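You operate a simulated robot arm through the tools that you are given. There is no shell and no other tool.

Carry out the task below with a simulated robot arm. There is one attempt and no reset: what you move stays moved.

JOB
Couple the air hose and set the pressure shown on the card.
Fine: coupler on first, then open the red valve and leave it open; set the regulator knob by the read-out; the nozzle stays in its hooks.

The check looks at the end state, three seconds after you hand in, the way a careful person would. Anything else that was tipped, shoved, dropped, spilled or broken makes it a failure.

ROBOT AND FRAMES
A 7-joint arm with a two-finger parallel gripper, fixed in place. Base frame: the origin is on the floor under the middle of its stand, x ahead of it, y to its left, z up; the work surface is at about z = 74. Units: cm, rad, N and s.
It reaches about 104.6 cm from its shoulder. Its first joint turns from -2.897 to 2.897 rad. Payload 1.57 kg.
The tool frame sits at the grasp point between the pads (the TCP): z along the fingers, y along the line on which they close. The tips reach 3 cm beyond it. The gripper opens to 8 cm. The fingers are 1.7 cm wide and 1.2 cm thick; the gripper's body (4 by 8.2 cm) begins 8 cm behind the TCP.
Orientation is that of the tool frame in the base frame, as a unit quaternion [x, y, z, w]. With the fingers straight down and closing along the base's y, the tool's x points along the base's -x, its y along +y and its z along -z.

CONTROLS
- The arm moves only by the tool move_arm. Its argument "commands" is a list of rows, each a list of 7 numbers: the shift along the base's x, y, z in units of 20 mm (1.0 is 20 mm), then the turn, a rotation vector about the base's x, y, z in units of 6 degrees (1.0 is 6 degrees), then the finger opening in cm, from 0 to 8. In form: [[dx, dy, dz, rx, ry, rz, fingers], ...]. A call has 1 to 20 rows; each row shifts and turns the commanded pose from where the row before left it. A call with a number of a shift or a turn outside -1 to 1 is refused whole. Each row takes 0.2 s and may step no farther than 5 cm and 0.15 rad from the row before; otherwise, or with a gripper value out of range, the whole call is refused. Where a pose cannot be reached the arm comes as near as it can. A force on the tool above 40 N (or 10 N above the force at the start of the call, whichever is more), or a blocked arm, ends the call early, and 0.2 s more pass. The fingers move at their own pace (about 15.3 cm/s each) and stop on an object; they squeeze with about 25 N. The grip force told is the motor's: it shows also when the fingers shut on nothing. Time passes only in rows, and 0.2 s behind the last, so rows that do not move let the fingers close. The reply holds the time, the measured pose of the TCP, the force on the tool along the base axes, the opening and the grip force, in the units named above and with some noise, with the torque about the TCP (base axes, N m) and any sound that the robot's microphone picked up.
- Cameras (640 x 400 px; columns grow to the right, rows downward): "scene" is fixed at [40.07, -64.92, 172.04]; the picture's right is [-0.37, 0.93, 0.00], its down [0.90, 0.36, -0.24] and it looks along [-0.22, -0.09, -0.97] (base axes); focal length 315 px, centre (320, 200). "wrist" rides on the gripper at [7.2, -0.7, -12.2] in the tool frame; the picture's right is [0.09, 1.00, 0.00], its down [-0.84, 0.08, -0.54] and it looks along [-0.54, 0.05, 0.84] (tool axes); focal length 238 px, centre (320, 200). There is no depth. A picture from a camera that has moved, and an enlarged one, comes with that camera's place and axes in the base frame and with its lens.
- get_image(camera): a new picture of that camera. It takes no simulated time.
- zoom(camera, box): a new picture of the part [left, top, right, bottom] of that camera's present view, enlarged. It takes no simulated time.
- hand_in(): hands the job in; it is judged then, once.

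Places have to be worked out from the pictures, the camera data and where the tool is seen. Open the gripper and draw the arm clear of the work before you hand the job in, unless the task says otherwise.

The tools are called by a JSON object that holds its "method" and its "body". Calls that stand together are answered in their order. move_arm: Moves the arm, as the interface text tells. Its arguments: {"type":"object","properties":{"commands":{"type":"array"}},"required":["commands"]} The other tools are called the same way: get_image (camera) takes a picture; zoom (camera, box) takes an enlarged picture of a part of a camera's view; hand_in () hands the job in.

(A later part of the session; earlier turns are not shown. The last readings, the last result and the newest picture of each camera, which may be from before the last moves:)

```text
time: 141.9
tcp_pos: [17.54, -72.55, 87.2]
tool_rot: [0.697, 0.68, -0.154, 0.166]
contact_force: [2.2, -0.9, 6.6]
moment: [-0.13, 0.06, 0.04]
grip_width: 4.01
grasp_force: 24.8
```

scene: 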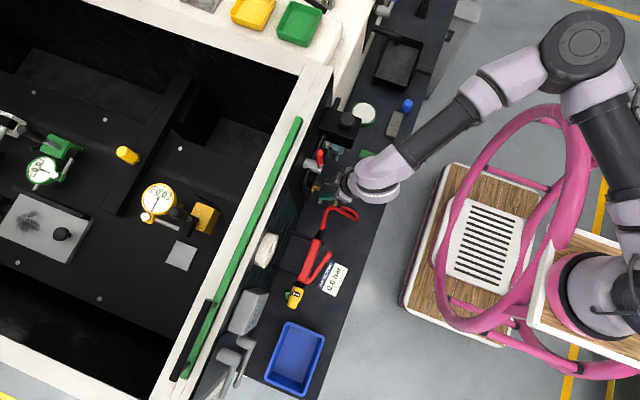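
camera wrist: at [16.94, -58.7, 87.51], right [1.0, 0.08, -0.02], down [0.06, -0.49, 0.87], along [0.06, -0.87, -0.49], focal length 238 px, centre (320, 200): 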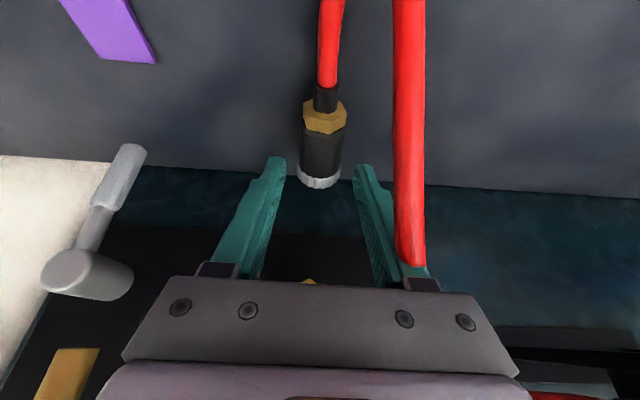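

Now a quick regrip: open slightly, slide back 1.2 cm to clear the ring, and close on the body.

{"method": "move_arm", "body": {"commands": [[0, 0, 0, 0, 0, 0, 4.3], [0, 0.62, 0.02, 0, 0, 0, 4.3], [0, 0, 0, 0, 0, 0, 2.5], [0, 0, 0, 0, 0, 0, 2.5]]}}

{"method": "zoom", "body": {"camera": "scene", "box": [310, 175, 342, 199]}}

{"method": "zoom", "body": {"camera": "wrist", "box": [240, 80, 400, 230]}}

```text
time: 142.9
tcp_pos: [17.39, -71.34, 87.53]
tool_rot: [0.697, 0.679, -0.156, 0.167]
contact_force: [0.3, -0.6, -0.2]
moment: [-0.01, 0.01, 0.01]
grip_width: 2.52
grasp_force: 0.2
```

```text
16.00 times, centred on (326, 187) of scene
camera zoom: at [40.07, -64.92, 172.04], right [-0.37, 0.93, 0.0], down [0.9, 0.36, -0.24], along [-0.22, -0.09, -0.97], focal length 5036 px, centre (224, 408)
```

zoom: 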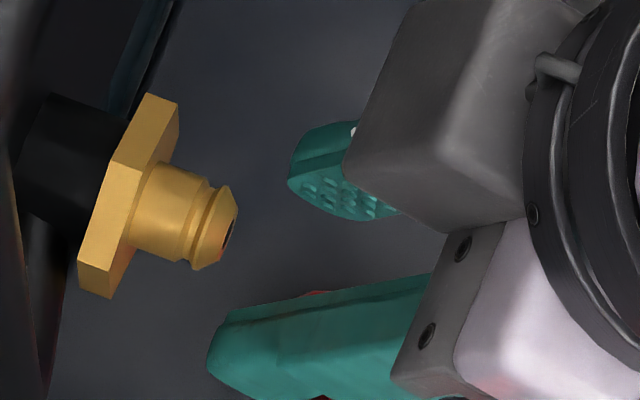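

```text
2.67 times, centred on (320, 155) of wrist
camera zoom: at [16.87, -59.74, 95.21], right [1.0, 0.06, -0.02], down [0.05, -0.51, 0.86], along [0.04, -0.86, -0.51], focal length 636 px, centre (320, 320)
```

zoom: 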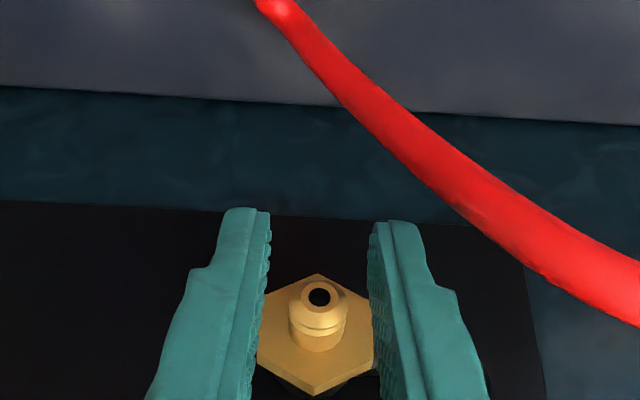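

It slipped off and dropped to the table again. I locate it.

{"method": "get_image", "body": {"camera": "wrist"}}

{"method": "get_image", "body": {"camera": "scene"}}

{"method": "zoom", "body": {"camera": "scene", "box": [280, 160, 400, 250]}}

```text
taken
camera wrist: at [16.87, -59.74, 95.21], right [1.0, 0.06, -0.02], down [0.05, -0.51, 0.86], along [0.04, -0.86, -0.51], focal length 238 px, centre (320, 200)
```

wrist: 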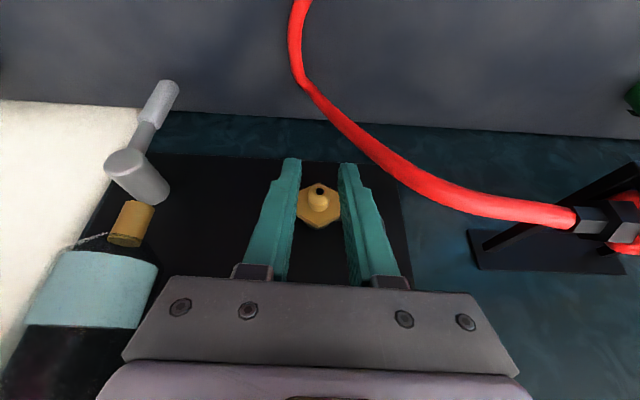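

```text
taken
```

scene: 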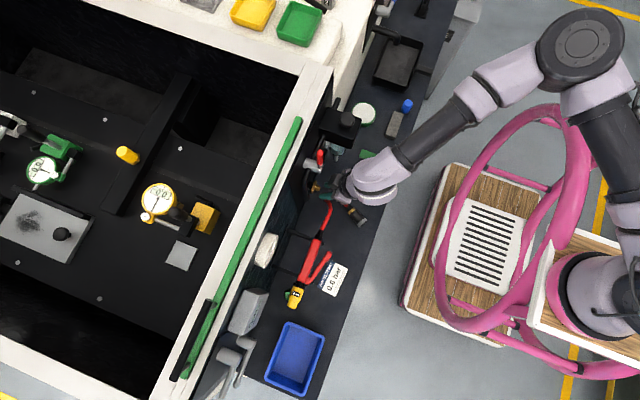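

```text
4.44 times, centred on (340, 205) of scene
camera zoom: at [40.07, -64.92, 172.04], right [-0.37, 0.93, 0.0], down [0.9, 0.36, -0.24], along [-0.22, -0.09, -0.97], focal length 1399 px, centre (231, 178)
```

zoom: 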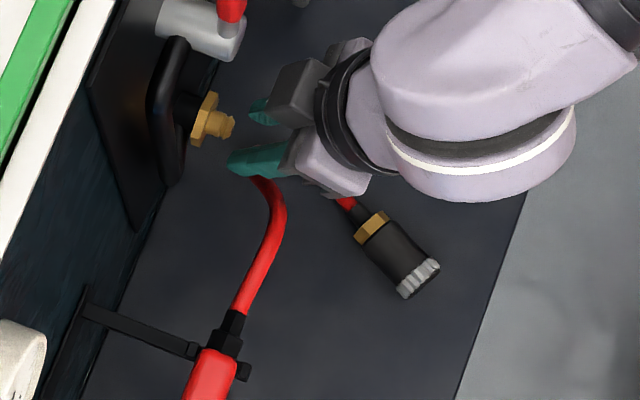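

The coupler now lies near (19, -61) with its mouth toward +y again. I know now that it needs a level pose (it rests about 6° nose-up on its wide front ring) and a firm steady push with the fingers butting against that ring. I redo the pick-up: first the hand goes up and vertical above the coupler.

{"method": "move_arm", "body": {"commands": [[0, 0.8, 0.3, 0, 0, 0, 4.6], [0, 1, 0.5, 0.4, 0, 0, 4.6], [0, 1, 0.8, 1, 0, 0, 4.6], [0.2, 1, 0.8, 1, 0, 0, 4.6], [0.2, 0.7, 0.8, 1, 0, 0, 4.6], [0.2, 0.5, 0.5, 1, 0, -0.5, 4.6], [0.2, 0, 0, 0, 0, -1, 4.6], [0.1, 0, 0, 0, 0, -1, 4.6], [0, 0, 0, 0, 0, -1, 4.6], [0, 0, 0, 0, 0, -0.5, 4.6], [0, 0, 0, 0, 0, 0, 4.6]]}}

{"method": "get_image", "body": {"camera": "wrist"}}

{"method": "zoom", "body": {"camera": "scene", "box": [280, 160, 400, 250]}}

```text
time: 145.3
tcp_pos: [19.07, -61.36, 94.79]
tool_rot: [0.846, 0.533, 0.002, 0.002]
contact_force: [-0.1, -0.5, 0.5]
moment: [-0.01, 0.0, 0.01]
grip_width: 4.62
grasp_force: 0.1
```

```text
taken
camera wrist: at [21.62, -54.82, 106.98], right [0.94, -0.35, 0.01], down [-0.3, -0.79, 0.54], along [-0.18, -0.51, -0.84], focal length 238 px, centre (320, 200)
```

wrist: 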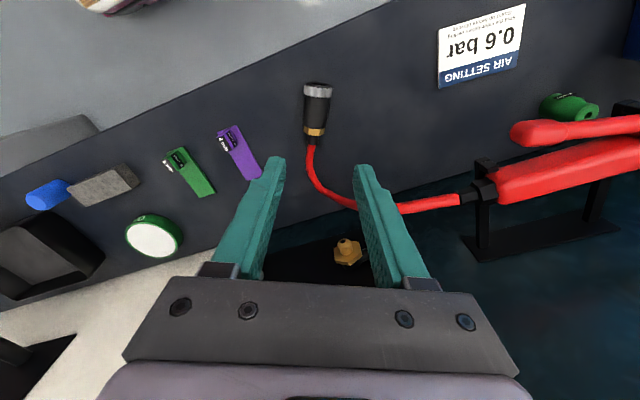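

```text
4.44 times, centred on (340, 205) of scene
camera zoom: at [40.07, -64.92, 172.04], right [-0.37, 0.93, 0.0], down [0.9, 0.36, -0.24], along [-0.22, -0.09, -0.97], focal length 1399 px, centre (231, 178)
```

zoom: 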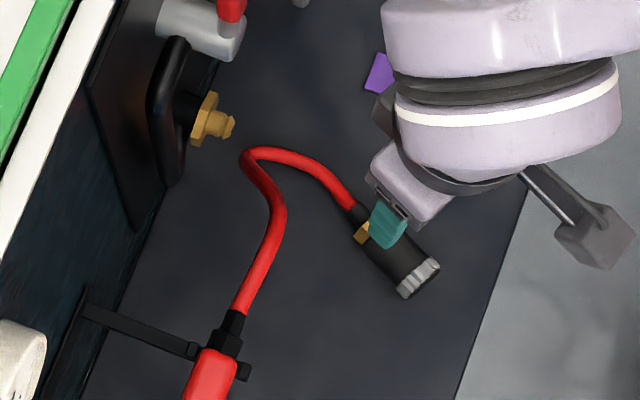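

The hose is free of twists, and the hand is right above the coupler body (about 18.9, -61.4). I align the yaw by 3° and descend to grip it vertically.

{"method": "move_arm", "body": {"commands": [[-0.05, 0, -1, 0, 0, -0.45, 4.6], [0, 0, -1, 0, 0, 0, 4.6], [0, 0, -1, 0, 0, 0, 4.6], [0, 0, -1, 0, 0, 0, 4.6], [0, 0, -1, 0, 0, 0, 4.6], [0, 0, -1, 0, 0, 0, 4.6], [0, 0, -1, 0, 0, 0, 4.6], [0, 0, -0.7, 0, 0, 0, 4.6], [0, 0, 0, 0, 0, 0, 4.6]]}}

{"method": "get_image", "body": {"camera": "wrist"}}

```text
time: 147.3
tcp_pos: [19.23, -61.49, 79.47]
tool_rot: [0.859, 0.512, 0.002, 0.003]
contact_force: [0.3, -0.6, 0.2]
moment: [0.0, -0.01, 0.0]
grip_width: 4.57
grasp_force: 0.0
```

```text
taken
camera wrist: at [21.91, -54.94, 91.67], right [0.92, -0.39, 0.01], down [-0.33, -0.77, 0.54], along [-0.21, -0.5, -0.84], focal length 238 px, centre (320, 200)
```

wrist: 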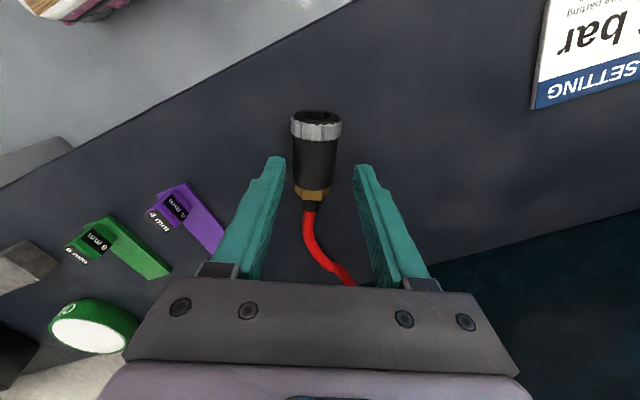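

{"method": "move_arm", "body": {"commands": [[0, 0, -0.6, 0, 0, 0, 4.6], [0, 0, -0.42, 0, 0, 0, 4.6], [0, 0, 0, 0, 0, 0, 2.5], [0, 0, 0, 0, 0, 0, 2.5], [0, 0, 0, 0, 0, 0, 2.5]]}}

{"method": "get_image", "body": {"camera": "wrist"}}

```text
time: 148.5
tcp_pos: [19.04, -61.35, 77.15]
tool_rot: [0.859, 0.513, 0.002, 0.003]
contact_force: [-0.7, 0.0, 0.6]
moment: [0.0, 0.02, -0.01]
grip_width: 2.86
grasp_force: 24.9
```

```text
taken
camera wrist: at [21.94, -54.8, 89.47], right [0.92, -0.39, 0.01], down [-0.33, -0.77, 0.54], along [-0.21, -0.5, -0.84], focal length 238 px, centre (320, 200)
```

wrist: 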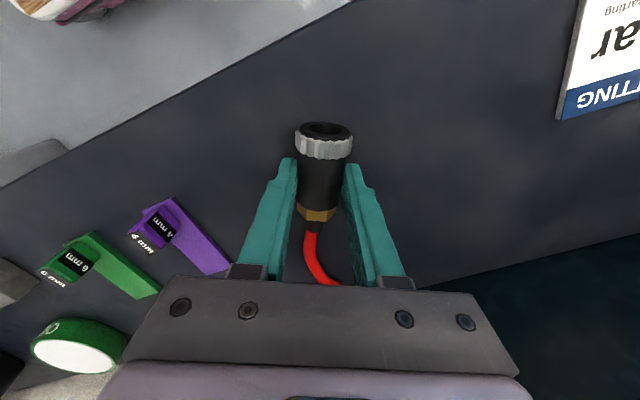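

Gripped. While the mouth faces the camera I zoom in for a look inside it.

{"method": "zoom", "body": {"camera": "wrist", "box": [290, 112, 360, 162]}}

```text
8.00 times, centred on (325, 137) of wrist
camera zoom: at [21.94, -54.8, 89.47], right [0.92, -0.39, 0.01], down [-0.33, -0.77, 0.54], along [-0.21, -0.5, -0.84], focal length 1907 px, centre (280, 704)
```

zoom: 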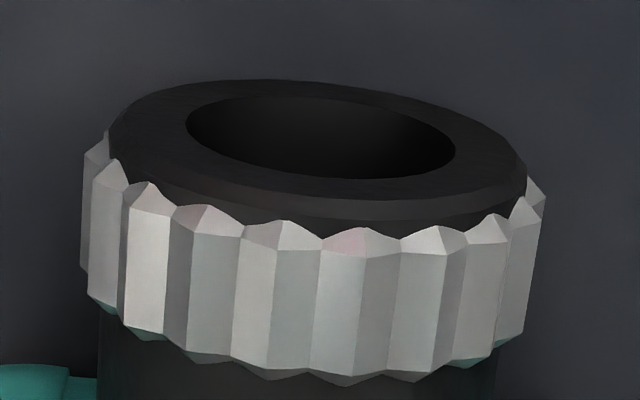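

The bore is plain. I now lift and turn it counter-clockwise by 102° as before, moving to about (15.5, -60.5).

{"method": "move_arm", "body": {"commands": [[0, 0, 1, 0, 0, 0, 2.5], [0, 0, 1, 0, 0, 0, 2.5], [-0.1, 0.02, 0, 0, 0, 1, 2.5], [-0.1, 0.02, 0, 0, 0, 1, 2.5], [-0.1, 0.02, 0, 0, 0, 1, 2.5], [-0.1, 0.02, 0, 0, 0, 1, 2.5], [-0.1, 0.02, 0, 0, 0, 1, 2.5], [-0.1, 0.02, 0, 0, 0, 1, 2.5], [-0.1, 0.02, 0, 0, 0, 1, 2.5], [-0.1, 0.02, 0, 0, 0, 1, 2.5], [-0.1, 0.02, 0, 0, 0, 1, 2.5]]}}

{"method": "move_arm", "body": {"commands": [[-0.1, 0.02, 0, 0, 0, 1, 2.5], [-0.1, 0.02, 0, 0, 0, 1, 2.5], [-0.1, 0.02, 0, 0, 0, 1, 2.5], [-0.1, 0.02, 0, 0, 0, 1, 2.5], [-0.1, 0.02, 0, 0, 0, 1, 2.5], [-0.1, 0.02, 0, 0, 0, 1, 2.5], [-0.1, 0.02, 0, 0, 0, 1, 2.5], [-0.1, 0.02, 0, 0, 0, 1, 2.5], [0, 0, 0, 0, 0, 0, 2.5]]}}

{"method": "zoom", "body": {"camera": "scene", "box": [260, 150, 420, 250]}}

```text
time: 150.9
tcp_pos: [17.17, -61.04, 81.16]
tool_rot: [0.532, 0.847, 0.003, 0.002]
contact_force: [-0.5, 0.1, -0.7]
moment: [0.01, 0.02, 0.04]
grip_width: 2.83
grasp_force: 24.8
```

```text
time: 152.9
tcp_pos: [15.71, -60.6, 81.3]
tool_rot: [0.142, 0.99, 0.003, 0.001]
contact_force: [-0.8, -1.0, -0.9]
moment: [0.02, 0.02, 0.01]
grip_width: 2.83
grasp_force: 24.6
```

```text
4.00 times, centred on (340, 200) of scene
camera zoom: at [40.07, -64.92, 172.04], right [-0.37, 0.93, 0.0], down [0.9, 0.36, -0.24], along [-0.22, -0.09, -0.97], focal length 1259 px, centre (240, 200)
```

zoom: 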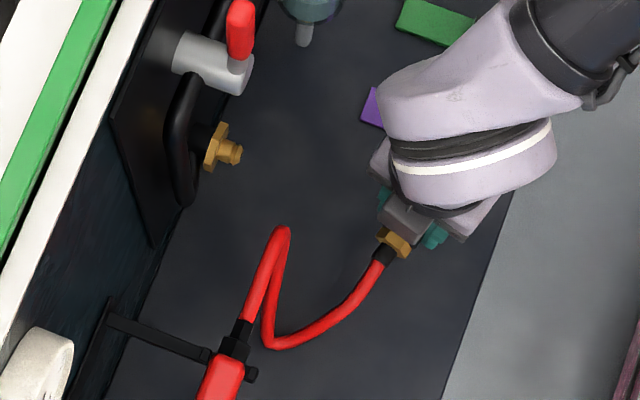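

The hose follows nicely. I lower it to the table and release.

{"method": "move_arm", "body": {"commands": [[0, 0, -1, 0, 0, 0, 2.5], [0, 0, -0.7, 0, 0, 0, 2.5], [0, 0, -0.3, 0, 0, 0, 2.5], [0, 0, 0, 0, 0, 0, 2.5], [0, 0, 0, 0, 0, 0, 3.6], [0, 0, 0, 0, 0, 0, 4.8], [0, 0, 0, 0, 0, 0, 4.8]]}}

{"method": "move_arm", "body": {"commands": [[0, 0, 1, 0, 0, 0, 4.8], [0, 0, 1, 0, 0, 0, 4.8], [0, 0, 1, 0, 0, 0, 4.8], [0, 0, 1, 0, 0, 0, 4.8], [0, 0, 1, 0, 0, 0, 4.8], [0, 0, 1, 0, 0, 0, 4.8], [0, 0, 0, 0, 0, 0, 4.8]]}}

{"method": "get_image", "body": {"camera": "wrist"}}

{"method": "zoom", "body": {"camera": "scene", "box": [260, 150, 420, 250]}}

```text
time: 154.5
tcp_pos: [15.71, -60.62, 77.39]
tool_rot: [0.141, 0.99, 0.003, 0.001]
contact_force: [-0.2, 0.9, 0.0]
moment: [0.03, 0.04, -0.01]
grip_width: 4.78
grasp_force: 0.0
```

```text
time: 156.1
tcp_pos: [15.81, -60.87, 89.47]
tool_rot: [0.142, 0.99, 0.004, 0.001]
contact_force: [0.2, 0.6, 0.2]
moment: [-0.02, 0.02, 0.02]
grip_width: 4.81
grasp_force: 0.1
```

```text
taken
camera wrist: at [8.74, -59.73, 101.65], right [0.19, 0.98, 0.01], down [0.82, -0.16, 0.54], along [0.53, -0.1, -0.84], focal length 238 px, centre (320, 200)
```

wrist: 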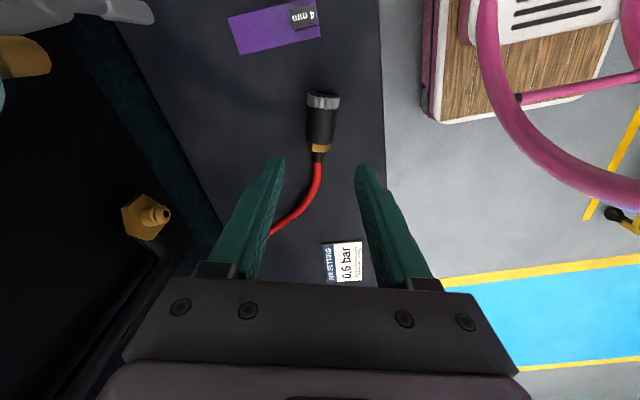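

```text
4.00 times, centred on (340, 200) of scene
camera zoom: at [40.07, -64.92, 172.04], right [-0.37, 0.93, 0.0], down [0.9, 0.36, -0.24], along [-0.22, -0.09, -0.97], focal length 1259 px, centre (240, 200)
```

zoom: 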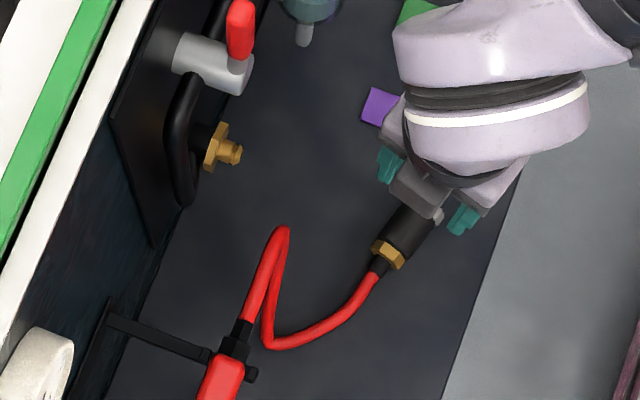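

The coupler stays. Now I rotate the empty hand by -180° so it can regrip leaning toward the hose end.

{"method": "move_arm", "body": {"commands": [[0, 0, 0.2, 0, 0, -1, 4.8], [0, 0, 0, 0, 0, -1, 4.8], [0, 0, 0, 0, 0, -1, 4.8], [0, 0, 0, 0, 0, -1, 4.8], [0, 0, 0, 0, 0, -1, 4.8], [0, 0, 0, 0, 0, -1, 4.8], [0, 0, 0, 0, 0, -1, 4.8], [0, 0, 0, 0, 0, -1, 4.8], [0, 0, 0, 0, 0, -1, 4.8], [0, 0, 0, 0, 0, -1, 4.8], [0, 0, 0, 0, 0, -1, 4.8], [0, 0, 0, 0, 0, -1, 4.8], [0, 0, 0, 0, 0, -1, 4.8], [0, 0, 0, 0, 0, -1, 4.8], [0, 0, 0, 0, 0, -1, 4.8]]}}

{"method": "move_arm", "body": {"commands": [[0, 0, 0, 0, 0, -1, 4.8], [0, 0, 0, 0, 0, -1, 4.8], [0, 0, 0, 0, 0, -1, 4.8], [0, 0, 0, 0, 0, -1, 4.8], [0, 0, 0, 0, 0, -1, 4.8], [0, 0, 0, 0, 0, -1, 4.8], [0, 0, 0, 0, 0, -1, 4.8], [0, 0, 0, 0, 0, -1, 4.8], [0, 0, 0, 0, 0, -1, 4.8], [0, 0, 0, 0, 0, -1, 4.8], [0, 0, 0, 0, 0, -1, 4.8], [0, 0, 0, 0, 0, -1, 4.8], [0, 0, 0, 0, 0, -1, 4.8], [0, 0, 0, 0, 0, -1, 4.8], [0, 0, 0, 0, 0, -1, 4.8], [0, 0, 0, 0, 0, 0, 4.8]]}}

{"method": "get_image", "body": {"camera": "wrist"}}

```text
time: 159.3
tcp_pos: [15.77, -60.71, 89.88]
tool_rot: [0.801, 0.599, 0.002, 0.002]
contact_force: [-0.3, 0.1, -0.5]
moment: [-0.01, -0.02, 0.03]
grip_width: 4.81
grasp_force: 0.1
```

```text
time: 162.7
tcp_pos: [15.67, -60.82, 89.73]
tool_rot: [0.99, -0.142, -0.001, 0.004]
contact_force: [1.0, -0.2, 0.1]
moment: [-0.02, 0.02, 0.01]
grip_width: 4.79
grasp_force: 0.0
```

```text
taken
camera wrist: at [22.81, -62.23, 101.96], right [-0.19, -0.98, 0.01], down [-0.82, 0.17, 0.54], along [-0.53, 0.1, -0.84], focal length 238 px, centre (320, 200)
```

wrist: 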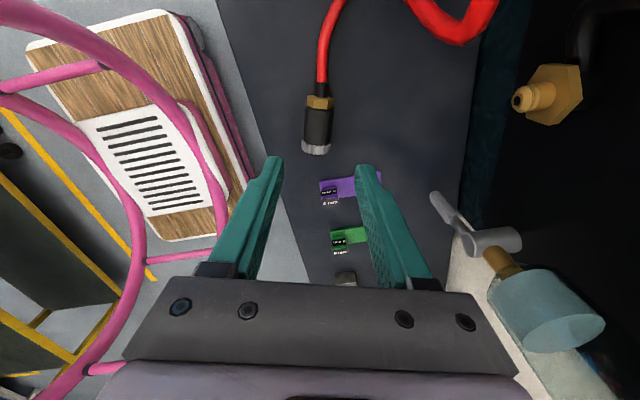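

Leaning here would bring the camera too near the gun, so I do as before: grip vertically, turn further to face the panel, set down, and then lean. I move over the body and descend.

{"method": "move_arm", "body": {"commands": [[0.2, 0, -1, 0, 0, 0, 4.8], [0.2, -0.05, -1, 0, 0, 0, 4.8], [0.1, 0, -1, 0, 0, 0, 4.8], [0, 0, -1, 0, 0, 0, 4.8], [0, 0, -1, 0, 0, 0, 4.8], [0, 0, 0, 0, 0, 0, 4.8]]}}

{"method": "get_image", "body": {"camera": "wrist"}}

```text
time: 164.1
tcp_pos: [16.69, -60.91, 79.82]
tool_rot: [0.99, -0.142, -0.001, 0.003]
contact_force: [0.5, 0.2, -0.8]
moment: [0.0, 0.0, 0.01]
grip_width: 4.79
grasp_force: 0.1
```

```text
taken
camera wrist: at [23.85, -62.39, 91.96], right [-0.19, -0.98, 0.01], down [-0.82, 0.16, 0.54], along [-0.53, 0.1, -0.84], focal length 238 px, centre (320, 200)
```

wrist: 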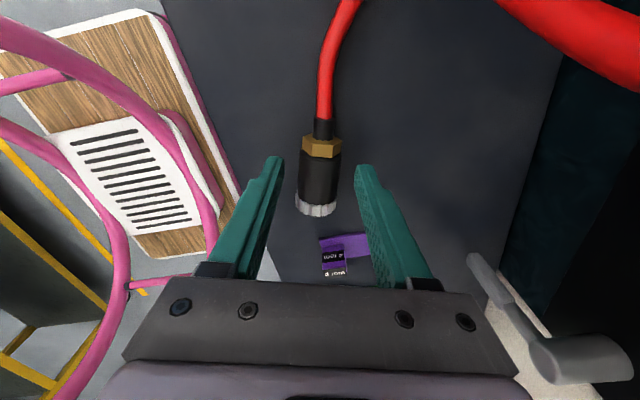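

Aligned over the body. I lower, grip, lift, and turn counter-clockwise by 78° to face the panel.

{"method": "move_arm", "body": {"commands": [[0, 0, -0.7, 0, 0, 0, 4.8], [0, 0, -0.5, 0, 0, 0, 4.8], [0, 0, 0, 0, 0, 0, 2.5], [0, 0, 0, 0, 0, 0, 2.5], [0, 0, 0, 0, 0, 0, 2.5]]}}

{"method": "move_arm", "body": {"commands": [[0, 0, 1, 0, 0, 0, 2.5], [0, 0, 1, 0, 0, 0, 2.5], [0.1, -0.1, 0, 0, 0, 1, 2.5], [0.1, -0.1, 0, 0, 0, 1, 2.5], [0.1, -0.1, 0, 0, 0, 1, 2.5], [0.1, -0.1, 0, 0, 0, 1, 2.5], [0.1, -0.1, 0, 0, 0, 1, 2.5], [0.1, -0.1, 0, 0, 0, 1, 2.5], [0.1, -0.1, 0, 0, 0, 1, 2.5], [0, -0.1, 0, 0, 0, 1, 2.5], [0, -0.1, 0, 0, 0, 1, 2.5], [0, -0.1, 0, 0, 0, 1, 2.5], [0, -0.1, 0, 0, 0, 1, 2.5], [0, -0.1, 0, 0, 0, 1, 2.5], [0, -0.1, 0, 0, 0, 1, 2.5], [0, 0, 0, 0, 0, 0, 2.5]]}}

{"method": "get_image", "body": {"camera": "wrist"}}

{"method": "zoom", "body": {"camera": "scene", "box": [260, 150, 420, 250]}}

```text
time: 165.3
tcp_pos: [16.74, -60.9, 77.5]
tool_rot: [0.99, -0.142, 0.0, 0.003]
contact_force: [-0.1, 0.2, 1.1]
moment: [-0.01, 0.02, -0.02]
grip_width: 2.83
grasp_force: 25.0
```

```text
time: 168.7
tcp_pos: [18.07, -63.48, 81.38]
tool_rot: [0.858, 0.513, 0.002, 0.003]
contact_force: [0.1, -0.7, -0.8]
moment: [0.03, -0.01, 0.0]
grip_width: 2.85
grasp_force: 25.6
```

```text
taken
camera wrist: at [20.89, -57.05, 93.54], right [0.92, -0.39, 0.01], down [-0.33, -0.77, 0.54], along [-0.21, -0.5, -0.84], focal length 238 px, centre (320, 200)
```

wrist: 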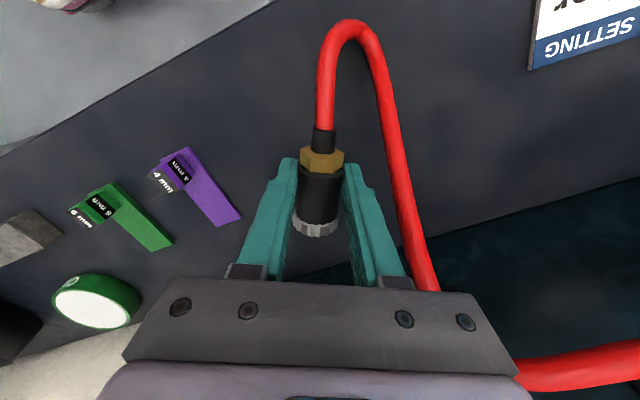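

```text
4.00 times, centred on (340, 200) of scene
camera zoom: at [40.07, -64.92, 172.04], right [-0.37, 0.93, 0.0], down [0.9, 0.36, -0.24], along [-0.22, -0.09, -0.97], focal length 1259 px, centre (240, 200)
```

zoom: 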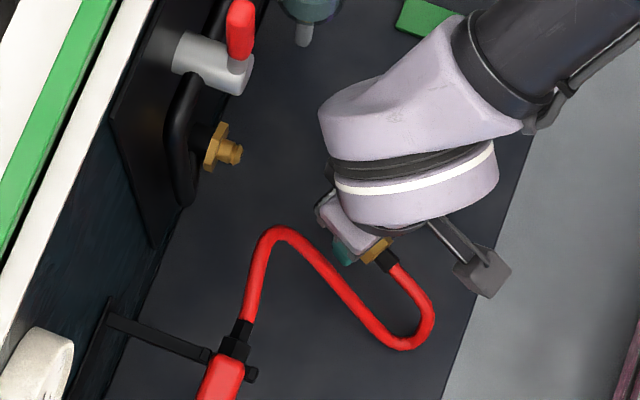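

Same good configuration as the first time. I lower, release, lean 33° outward in place, with the finger fronts meant to end just behind the ring.

{"method": "move_arm", "body": {"commands": [[0, 0, -1, 0, 0, 0, 2.5], [0, 0, -0.7, 0, 0, 0, 2.5], [0, 0, -0.28, 0, 0, 0, 2.5], [0, 0, 0, 0, 0, 0, 2.5], [0, 0, 0, 0, 0, 0, 3.6], [0, 0, 0, 0, 0, 0, 4.6], [0, 0, 0, 0, 0, 0, 4.6]]}}

{"method": "move_arm", "body": {"commands": [[0.024, 0.045, 0, -0.88, 0.476, 0, 4.6], [0.024, 0.045, 0, -0.88, 0.476, 0, 4.6], [0.024, 0.045, 0, -0.88, 0.476, 0, 4.6], [0.024, 0.045, 0, -0.88, 0.476, 0, 4.6], [0.024, 0.045, 0, -0.88, 0.476, 0, 4.6], [0.012, 0.022, 0, -0.44, 0.238, 0, 4.6], [0, 0, 0, 0, 0, 0, 4.6]]}}

{"method": "get_image", "body": {"camera": "wrist"}}

{"method": "zoom", "body": {"camera": "scene", "box": [300, 170, 360, 215]}}

```text
time: 170.3
tcp_pos: [18.06, -63.51, 77.36]
tool_rot: [0.858, 0.513, 0.003, 0.003]
contact_force: [0.3, 1.3, 0.3]
moment: [0.01, -0.01, 0.01]
grip_width: 4.61
grasp_force: 0.2
```

```text
time: 171.9
tcp_pos: [18.41, -63.13, 77.31]
tool_rot: [0.823, 0.493, -0.242, 0.149]
contact_force: [-0.4, 0.1, -0.9]
moment: [-0.01, 0.0, -0.01]
grip_width: 4.59
grasp_force: 0.0
```

```text
taken
camera wrist: at [23.85, -51.7, 83.77], right [0.91, -0.4, -0.05], down [-0.13, -0.39, 0.91], along [-0.38, -0.83, -0.41], focal length 238 px, centre (320, 200)
```

wrist: 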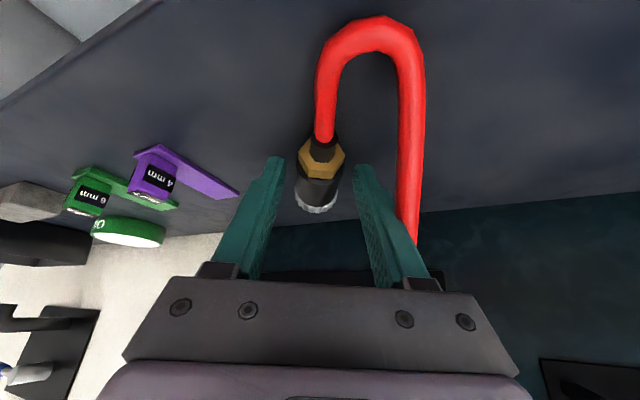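

```text
8.89 times, centred on (330, 192) of scene
camera zoom: at [40.07, -64.92, 172.04], right [-0.37, 0.93, 0.0], down [0.9, 0.36, -0.24], along [-0.22, -0.09, -0.97], focal length 2798 px, centre (231, 267)
```

zoom: 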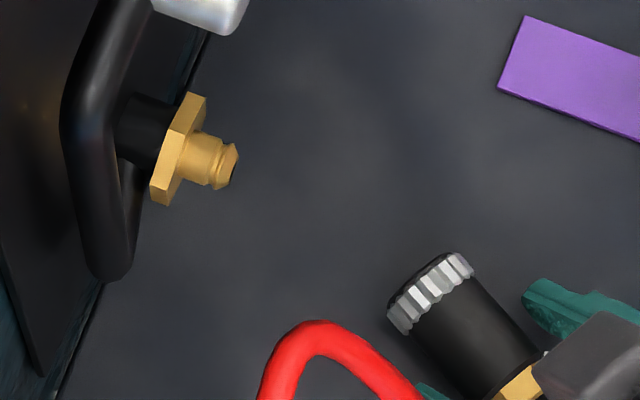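

The fingertips are ~1.5 cm behind the ring. I shift 0.75 cm toward the mouth and close, checking that it closes on the slim body (2.86 cm).

{"method": "move_arm", "body": {"commands": [[-0.18, -0.33, 0.02, 0, 0, 0, 4.6], [0, 0, 0, 0, 0, 0, 4.6], [0, 0, 0, 0, 0, 0, 2.5], [0, 0, 0, 0, 0, 0, 2.5], [0, 0, 0, 0, 0, 0, 2.5]]}}

{"method": "zoom", "body": {"camera": "scene", "box": [300, 170, 360, 215]}}

```text
time: 173.1
tcp_pos: [18.02, -63.47, 77.57]
tool_rot: [0.822, 0.493, -0.242, 0.148]
contact_force: [0.8, 0.6, 0.2]
moment: [0.02, 0.0, 0.01]
grip_width: 2.84
grasp_force: 25.1
```

```text
8.89 times, centred on (330, 192) of scene
camera zoom: at [40.07, -64.92, 172.04], right [-0.37, 0.93, 0.0], down [0.9, 0.36, -0.24], along [-0.22, -0.09, -0.97], focal length 2798 px, centre (231, 267)
```

zoom: 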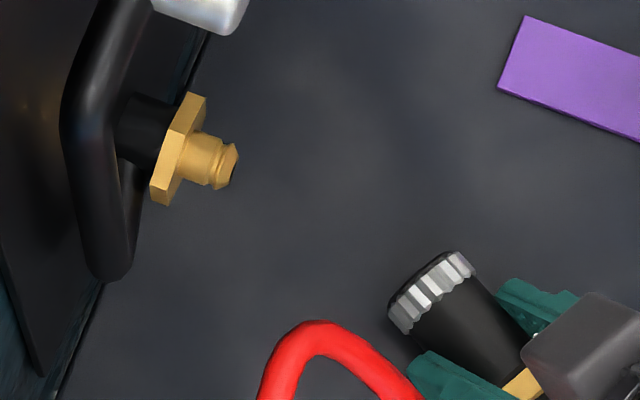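

Closed on the body at 2.84 cm. I lift to nipple height, yaw the last 28°, and pitch 6° mouth-down so it is level, stopping short of the nipple.

{"method": "move_arm", "body": {"commands": [[0, 0, 1, 0, 0, 0, 2.5], [0, 0, 1, 0, 0, 0, 2.5], [0, 0, 0.8, 0, 0, 1, 2.5], [-0.05, 0, 0.8, 0, 0, 1, 2.5], [-0.05, 0, 0.8, 0, 0, 1, 2.5], [-0.05, -0.2, 0.5, 0, 0, 1, 2.5], [-0.05, -0.3, 0.4, 0.3, 0, 0.7, 2.5], [-0.05, -0.4, 0, 0.7, 0, 0, 2.5], [0, -0.3, 0, 0, 0, 0, 2.5], [0, 0, 0, 0, 0, 0, 2.5]]}}

{"method": "zoom", "body": {"camera": "wrist", "box": [240, 80, 400, 230]}}

{"method": "zoom", "body": {"camera": "scene", "box": [310, 172, 350, 202]}}

```text
time: 175.3
tcp_pos: [17.48, -66.07, 87.95]
tool_rot: [0.687, 0.688, -0.163, 0.166]
contact_force: [-0.5, -0.2, -1.3]
moment: [0.03, 0.05, 0.02]
grip_width: 2.86
grasp_force: 24.9
```

```text
2.67 times, centred on (320, 155) of wrist
camera zoom: at [16.86, -54.26, 95.64], right [1.0, 0.08, -0.04], down [0.08, -0.5, 0.86], along [0.05, -0.86, -0.5], focal length 636 px, centre (320, 320)
```

zoom: 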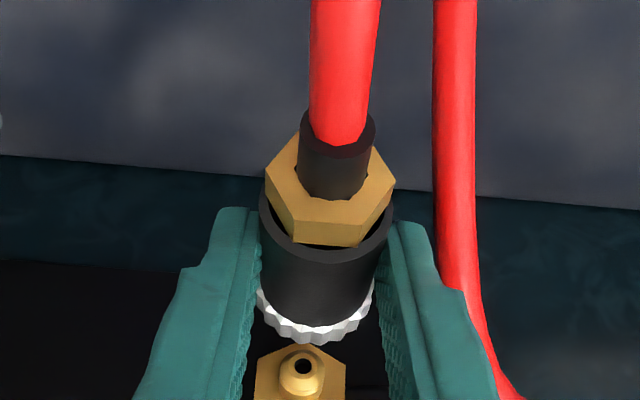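

```text
13.33 times, centred on (330, 187) of scene
camera zoom: at [40.07, -64.92, 172.04], right [-0.37, 0.93, 0.0], down [0.9, 0.36, -0.24], along [-0.22, -0.09, -0.97], focal length 4196 px, centre (187, 373)
```

zoom: 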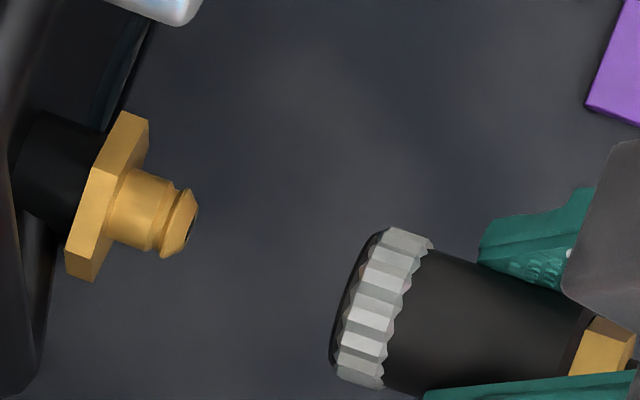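

The wrist view says it is now about 7° mouth-down, so no 6° correction was needed for this grip. I rotate back 6.5° and re-measure.

{"method": "move_arm", "body": {"commands": [[0, 0.05, -0.1, -0.55, 0, 0, 2.5], [0, 0.05, -0.1, -0.55, 0, 0, 2.5], [0, 0, 0, 0, 0, 0, 2.5]]}}

{"method": "zoom", "body": {"camera": "wrist", "box": [240, 100, 400, 230]}}

{"method": "zoom", "body": {"camera": "scene", "box": [310, 172, 350, 202]}}

```text
time: 176.1
tcp_pos: [17.51, -65.86, 87.76]
tool_rot: [0.677, 0.677, -0.204, 0.206]
contact_force: [1.0, 0.1, -1.2]
moment: [0.01, -0.01, 0.0]
grip_width: 2.85
grasp_force: 24.5
```

```text
3.08 times, centred on (320, 165) of wrist
camera zoom: at [16.86, -53.25, 93.85], right [1.0, 0.08, -0.05], down [0.08, -0.4, 0.92], along [0.05, -0.91, -0.4], focal length 733 px, centre (320, 308)
```

zoom: 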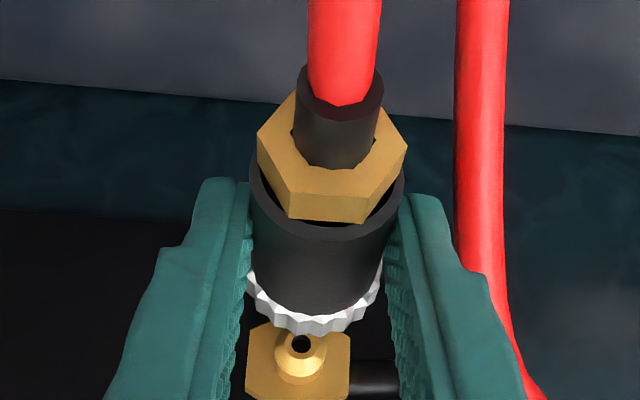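

```text
13.33 times, centred on (330, 187) of scene
camera zoom: at [40.07, -64.92, 172.04], right [-0.37, 0.93, 0.0], down [0.9, 0.36, -0.24], along [-0.22, -0.09, -0.97], focal length 4196 px, centre (187, 373)
```

zoom: 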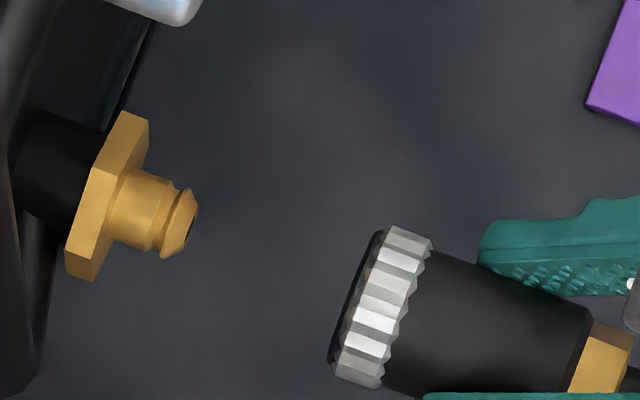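

Now it measures level, with the axis about 0.35 cm low and 0.1 cm to +x. I correct height, x and 1° yaw and advance to the nipple tip.

{"method": "move_arm", "body": {"commands": [[-0.05, -0.3, 0.1, 0, 0, -0.17, 2.5], [0, -0.45, 0.08, 0, 0, 0, 2.5], [0, -0.45, 0, 0, 0, 0, 2.5], [0, -0.3, 0, 0, 0, 0, 2.5], [0, 0, 0, 0, 0, 0, 2.5]]}}

{"method": "zoom", "body": {"camera": "wrist", "box": [240, 100, 400, 230]}}

{"method": "zoom", "body": {"camera": "scene", "box": [310, 175, 342, 199]}}

```text
time: 177.3
tcp_pos: [17.4, -68.79, 88.14]
tool_rot: [0.682, 0.672, -0.205, 0.205]
contact_force: [0.6, 0.2, -1.3]
moment: [0.03, 0.01, 0.0]
grip_width: 2.82
grasp_force: 24.9
```

```text
3.08 times, centred on (320, 165) of wrist
camera zoom: at [16.96, -56.22, 94.31], right [1.0, 0.06, -0.05], down [0.07, -0.4, 0.91], along [0.04, -0.92, -0.4], focal length 733 px, centre (320, 308)
```

zoom: 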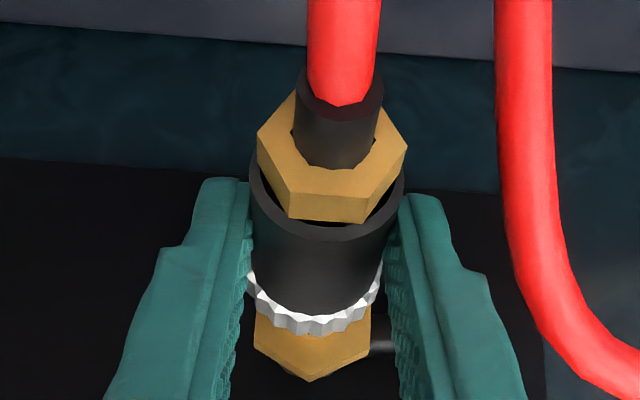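

```text
16.00 times, centred on (326, 187) of scene
camera zoom: at [40.07, -64.92, 172.04], right [-0.37, 0.93, 0.0], down [0.9, 0.36, -0.24], along [-0.22, -0.09, -0.97], focal length 5036 px, centre (224, 408)
```

zoom: 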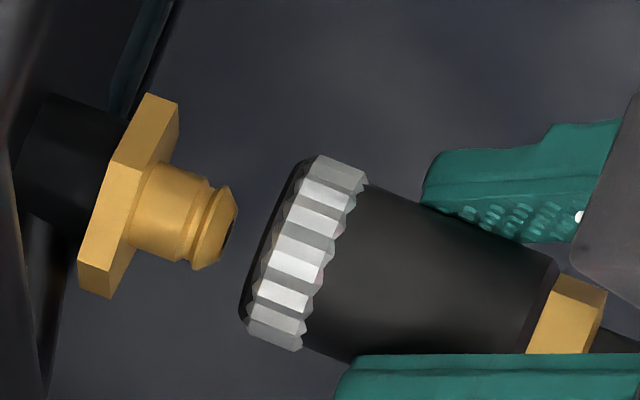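

Looks coaxial; a 0.08 cm shift to +x remains. I insert slowly while reading forces.

{"method": "move_arm", "body": {"commands": [[0.04, -0.25, 0, 0, 0, 0, 2.5], [0, -0.25, 0, 0, 0, 0, 2.5], [0, -0.15, 0, 0, 0, 0, 2.5], [0, 0, 0, 0, 0, 0, 2.5]]}}

```text
time: 178.3
tcp_pos: [17.54, -70.25, 88.08]
tool_rot: [0.683, 0.671, -0.205, 0.203]
contact_force: [-0.6, 0.0, -1.5]
moment: [0.01, -0.02, -0.02]
grip_width: 2.84
grasp_force: 25.2
```

No side loads at all. I continue in.

{"method": "move_arm", "body": {"commands": [[0, -0.15, 0, 0, 0, 0, 2.5], [0, -0.12, 0, 0, 0, 0, 2.5], [0, 0, 0, 0, 0, 0, 2.5]]}}

{"method": "move_arm", "body": {"commands": [[0, -0.08, 0, 0, 0, 0, 2.5], [0, -0.06, 0, 0, 0, 0, 2.5], [0, 0, 0, 0, 0, 0, 2.5]]}}

{"method": "zoom", "body": {"camera": "scene", "box": [310, 175, 342, 199]}}

```text
time: 179.1
tcp_pos: [17.47, -70.7, 88.09]
tool_rot: [0.682, 0.671, -0.206, 0.204]
contact_force: [0.4, 0.3, -0.7]
moment: [0.04, 0.02, 0.0]
grip_width: 2.83
grasp_force: 25.5
```

```text
time: 179.9
tcp_pos: [17.52, -70.92, 88.07]
tool_rot: [0.682, 0.672, -0.205, 0.204]
contact_force: [-0.1, 0.2, -1.2]
moment: [0.04, -0.01, 0.0]
grip_width: 2.86
grasp_force: 25.4
```

```text
16.00 times, centred on (326, 187) of scene
camera zoom: at [40.07, -64.92, 172.04], right [-0.37, 0.93, 0.0], down [0.9, 0.36, -0.24], along [-0.22, -0.09, -0.97], focal length 5036 px, centre (224, 408)
```

zoom: 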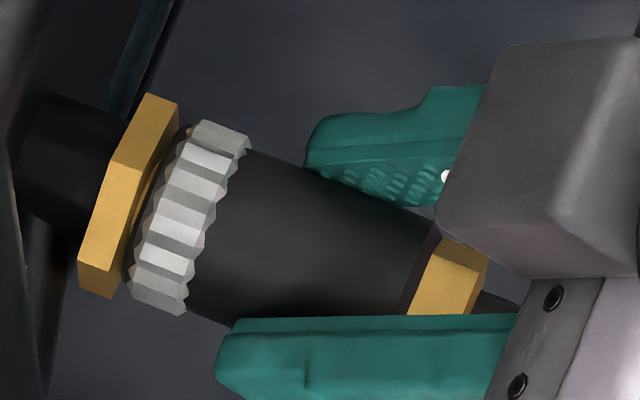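

Still force-free with about 3 mm to go. I keep pushing.

{"method": "move_arm", "body": {"commands": [[0, -0.08, 0, 0, 0, 0, 2.5], [0, -0.06, 0, 0, 0, 0, 2.5], [0, 0, 0, 0, 0, 0, 2.5]]}}

{"method": "move_arm", "body": {"commands": [[0, -0.05, 0, 0, 0, 0, 2.5], [0, 0, 0, 0, 0, 0, 2.5]]}}

{"method": "zoom", "body": {"camera": "scene", "box": [310, 175, 342, 199]}}

```text
time: 180.7
tcp_pos: [17.49, -71.05, 88.09]
tool_rot: [0.683, 0.672, -0.204, 0.203]
contact_force: [0.2, 21.5, 7.7]
moment: [0.35, 0.03, -0.07]
grip_width: 2.85
grasp_force: 25.2
```

```text
time: 181.2
tcp_pos: [17.55, -71.15, 88.05]
tool_rot: [0.683, 0.672, -0.203, 0.203]
contact_force: [-0.7, 19.5, 14.8]
moment: [-0.32, 0.14, -0.05]
grip_width: 2.86
grasp_force: 24.9
stopped in row 2: the force on the tool passed its limit at 41 N (the readings are from after the stop); the commanded pose is now the measured one
```

```text
16.00 times, centred on (326, 187) of scene
camera zoom: at [40.07, -64.92, 172.04], right [-0.37, 0.93, 0.0], down [0.9, 0.36, -0.24], along [-0.22, -0.09, -0.97], focal length 5036 px, centre (224, 408)
```

zoom: 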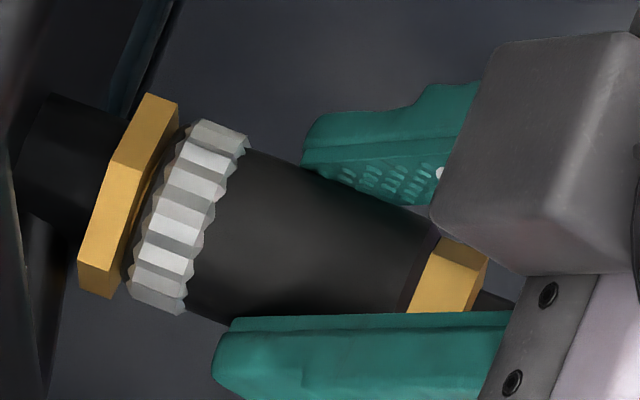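

It stopped 3 mm short this time with an upward force on the mouth, so the coupler is slightly low here. I back off a little, raise by 0.15 cm, and push again.

{"method": "move_arm", "body": {"commands": [[0, 0.1, 0.08, 0, 0, 0, 2.5], [0, 0, 0, 0, 0, 0, 2.5]]}}

{"method": "move_arm", "body": {"commands": [[0, -0.08, 0, 0, 0, 0, 2.5], [0, -0.06, 0, 0, 0, 0, 2.5], [0, 0, 0, 0, 0, 0, 2.5]]}}

{"method": "zoom", "body": {"camera": "scene", "box": [310, 175, 342, 199]}}

```text
time: 181.8
tcp_pos: [17.5, -71.0, 88.08]
tool_rot: [0.683, 0.671, -0.204, 0.203]
contact_force: [4.4, 0.5, -2.5]
moment: [0.04, -0.06, 0.06]
grip_width: 2.83
grasp_force: 24.8
```

```text
time: 182.7
tcp_pos: [17.37, -71.1, 87.93]
tool_rot: [0.684, 0.672, -0.202, 0.201]
contact_force: [-2.3, 19.4, 15.2]
moment: [-0.42, 0.2, -0.04]
grip_width: 2.84
grasp_force: 25.1
stopped in row 3: the force on the tool passed its limit at 41 N (the readings are from after the stop); the commanded pose is now the measured one
```

```text
16.00 times, centred on (326, 187) of scene
camera zoom: at [40.07, -64.92, 172.04], right [-0.37, 0.93, 0.0], down [0.9, 0.36, -0.24], along [-0.22, -0.09, -0.97], focal length 5036 px, centre (224, 408)
```

zoom: 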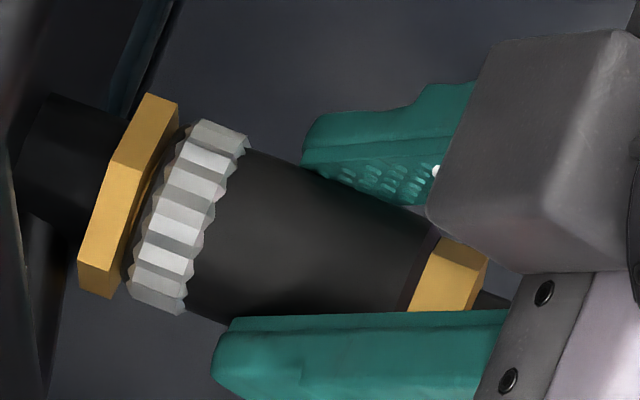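

The force line passes through the top inside edge of the mouth: the coupler is still slightly mouth-down. I back off, pitch 2.5° mouth-up, and push again.

{"method": "move_arm", "body": {"commands": [[0, 0.1, 0.05, 0, 0, 0, 2.5], [0, 0, -0.04, -0.42, 0, 0, 2.5], [0, 0, 0, 0, 0, 0, 2.5]]}}

{"method": "move_arm", "body": {"commands": [[0, -0.07, 0, 0, 0, 0, 2.5], [0, -0.05, 0, 0, 0, 0, 2.5], [0, 0, 0, 0, 0, 0, 2.5]]}}

{"method": "zoom", "body": {"camera": "scene", "box": [310, 175, 342, 199]}}

```text
time: 183.5
tcp_pos: [17.54, -70.97, 88.0]
tool_rot: [0.679, 0.667, -0.217, 0.217]
contact_force: [3.5, -1.4, 2.6]
moment: [0.38, -0.08, -0.02]
grip_width: 2.86
grasp_force: 24.6
```

```text
time: 184.3
tcp_pos: [17.58, -70.92, 87.94]
tool_rot: [0.679, 0.668, -0.215, 0.216]
contact_force: [3.9, 32.1, 9.9]
moment: [0.14, -0.01, 0.09]
grip_width: 2.84
grasp_force: 24.5
```

```text
16.00 times, centred on (326, 187) of scene
camera zoom: at [40.07, -64.92, 172.04], right [-0.37, 0.93, 0.0], down [0.9, 0.36, -0.24], along [-0.22, -0.09, -0.97], focal length 5036 px, centre (224, 408)
```

zoom: 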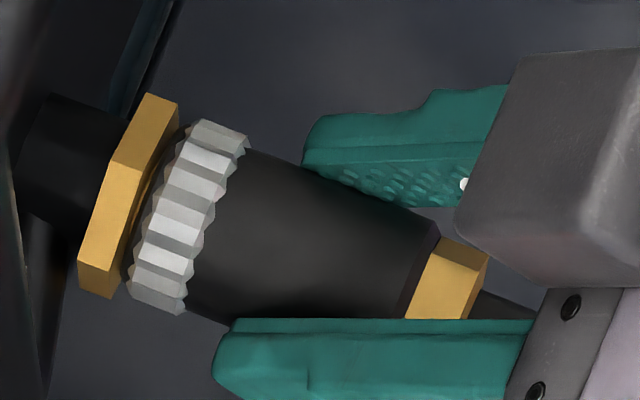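

Interesting: in the last three pictures the coupler hasn't moved by a single pixel even though I backed off 2 mm and pitched the hand. It may be locked now. I test with a gentle pull.

{"method": "move_arm", "body": {"commands": [[0, 0.08, 0, 0.2, 0, 0, 2.5], [0, 0.06, 0, 0.2, 0, 0, 2.5], [0, 0.06, 0, 0, 0, 0, 2.5], [0, 0, 0, 0, 0, 0, 2.5]]}}

{"method": "zoom", "body": {"camera": "scene", "box": [310, 175, 342, 199]}}

```text
time: 185.3
tcp_pos: [17.4, -70.87, 88.04]
tool_rot: [0.684, 0.67, -0.204, 0.202]
contact_force: [0.6, -0.4, -0.3]
moment: [0.0, -0.04, 0.02]
grip_width: 2.87
grasp_force: 24.8
```

```text
16.00 times, centred on (326, 187) of scene
camera zoom: at [40.07, -64.92, 172.04], right [-0.37, 0.93, 0.0], down [0.9, 0.36, -0.24], along [-0.22, -0.09, -0.97], focal length 5036 px, centre (224, 408)
```

zoom: 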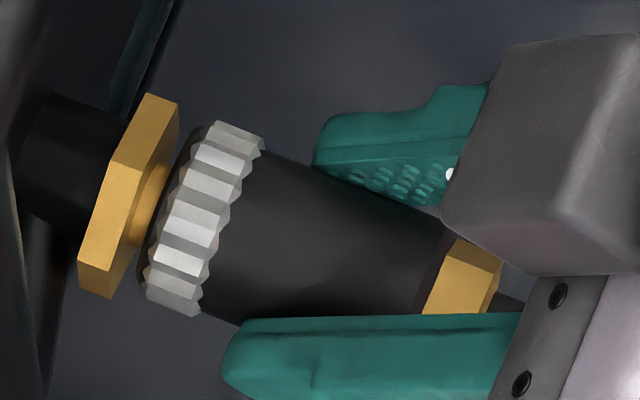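

It did slide back after all, so it isn't locked. Compared with the earlier flush state (from ring-to-hex directions in the pictures) it's now about 6° mouth-up. I back off, rotate 4° mouth-down with height compensation, and push again.

{"method": "move_arm", "body": {"commands": [[0, 0.05, 0.07, 0.33, 0, 0, 2.5], [0, 0, 0.07, 0.33, 0, 0, 2.5], [0, 0, 0, 0, 0, 0, 2.5]]}}

{"method": "move_arm", "body": {"commands": [[0, -0.1, 0, 0, 0, 0, 2.5], [0, -0.08, 0, 0, 0, 0, 2.5], [0, -0.06, 0, 0, 0, 0, 2.5], [0, 0, 0, 0, 0, 0, 2.5]]}}

{"method": "zoom", "body": {"camera": "scene", "box": [310, 175, 342, 199]}}

```text
time: 186.1
tcp_pos: [17.55, -70.8, 88.4]
tool_rot: [0.69, 0.678, -0.18, 0.177]
contact_force: [-0.4, -0.8, -1.4]
moment: [-0.04, 0.0, 0.02]
grip_width: 2.85
grasp_force: 24.9
```

```text
time: 187.1
tcp_pos: [17.49, -71.1, 88.16]
tool_rot: [0.69, 0.678, -0.179, 0.179]
contact_force: [0.7, -0.1, -0.9]
moment: [-0.02, -0.01, 0.01]
grip_width: 2.87
grasp_force: 24.8
```

```text
16.00 times, centred on (326, 187) of scene
camera zoom: at [40.07, -64.92, 172.04], right [-0.37, 0.93, 0.0], down [0.9, 0.36, -0.24], along [-0.22, -0.09, -0.97], focal length 5036 px, centre (224, 408)
```

zoom: 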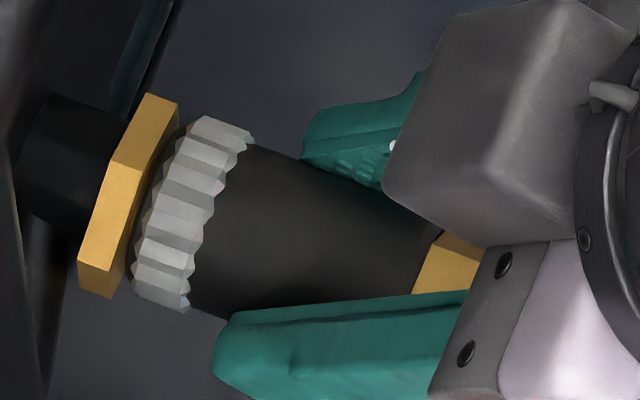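

No contact yet. I continue.

{"method": "move_arm", "body": {"commands": [[0, -0.08, 0, 0, 0, 0, 2.5], [0, -0.06, 0, 0, 0, 0, 2.5], [0, 0, 0, 0, 0, 0, 2.5]]}}

{"method": "zoom", "body": {"camera": "scene", "box": [310, 175, 342, 199]}}

```text
time: 187.9
tcp_pos: [17.33, -71.25, 88.33]
tool_rot: [0.691, 0.678, -0.178, 0.176]
contact_force: [-6.6, 22.5, 0.3]
moment: [0.45, 0.14, -0.1]
grip_width: 2.91
grasp_force: 24.8
```

```text
16.00 times, centred on (326, 187) of scene
camera zoom: at [40.07, -64.92, 172.04], right [-0.37, 0.93, 0.0], down [0.9, 0.36, -0.24], along [-0.22, -0.09, -0.97], focal length 5036 px, centre (224, 408)
```

zoom: 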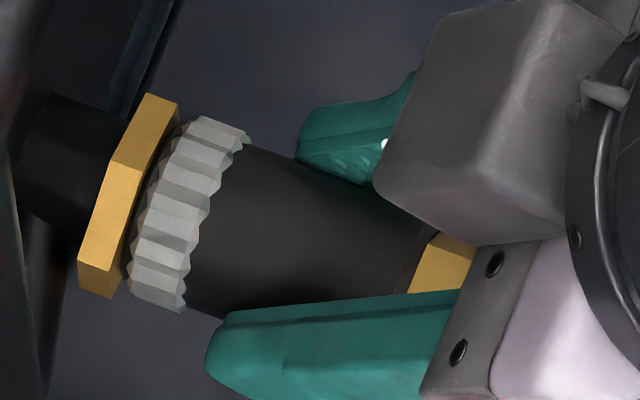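

{"method": "zoom", "body": {"camera": "wrist", "box": [260, 120, 380, 240]}}

{"method": "zoom", "body": {"camera": "wrist", "box": [290, 170, 350, 225]}}

```text
3.33 times, centred on (320, 180) of wrist
camera zoom: at [17.06, -59.24, 95.45], right [1.0, 0.06, -0.04], down [0.07, -0.47, 0.88], along [0.04, -0.88, -0.47], focal length 794 px, centre (320, 267)
```

zoom: 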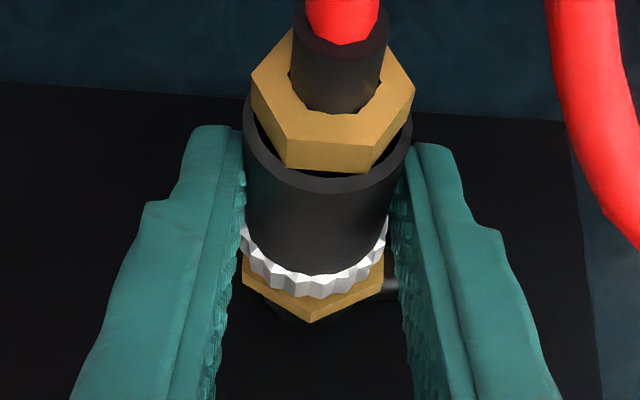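

```text
7.27 times, centred on (320, 198) of wrist
camera zoom: at [17.06, -59.24, 95.45], right [1.0, 0.06, -0.04], down [0.07, -0.47, 0.88], along [0.04, -0.88, -0.47], focal length 1734 px, centre (320, 218)
```

zoom: 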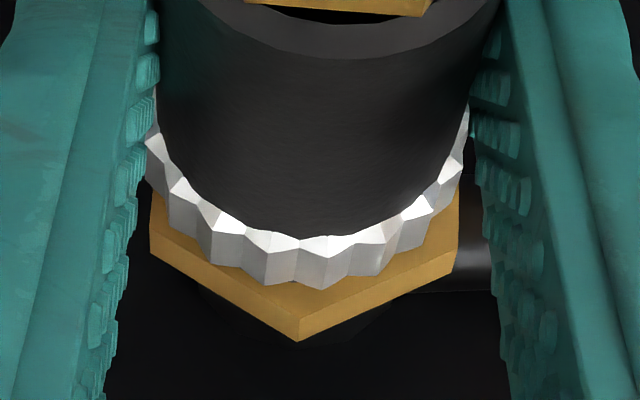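

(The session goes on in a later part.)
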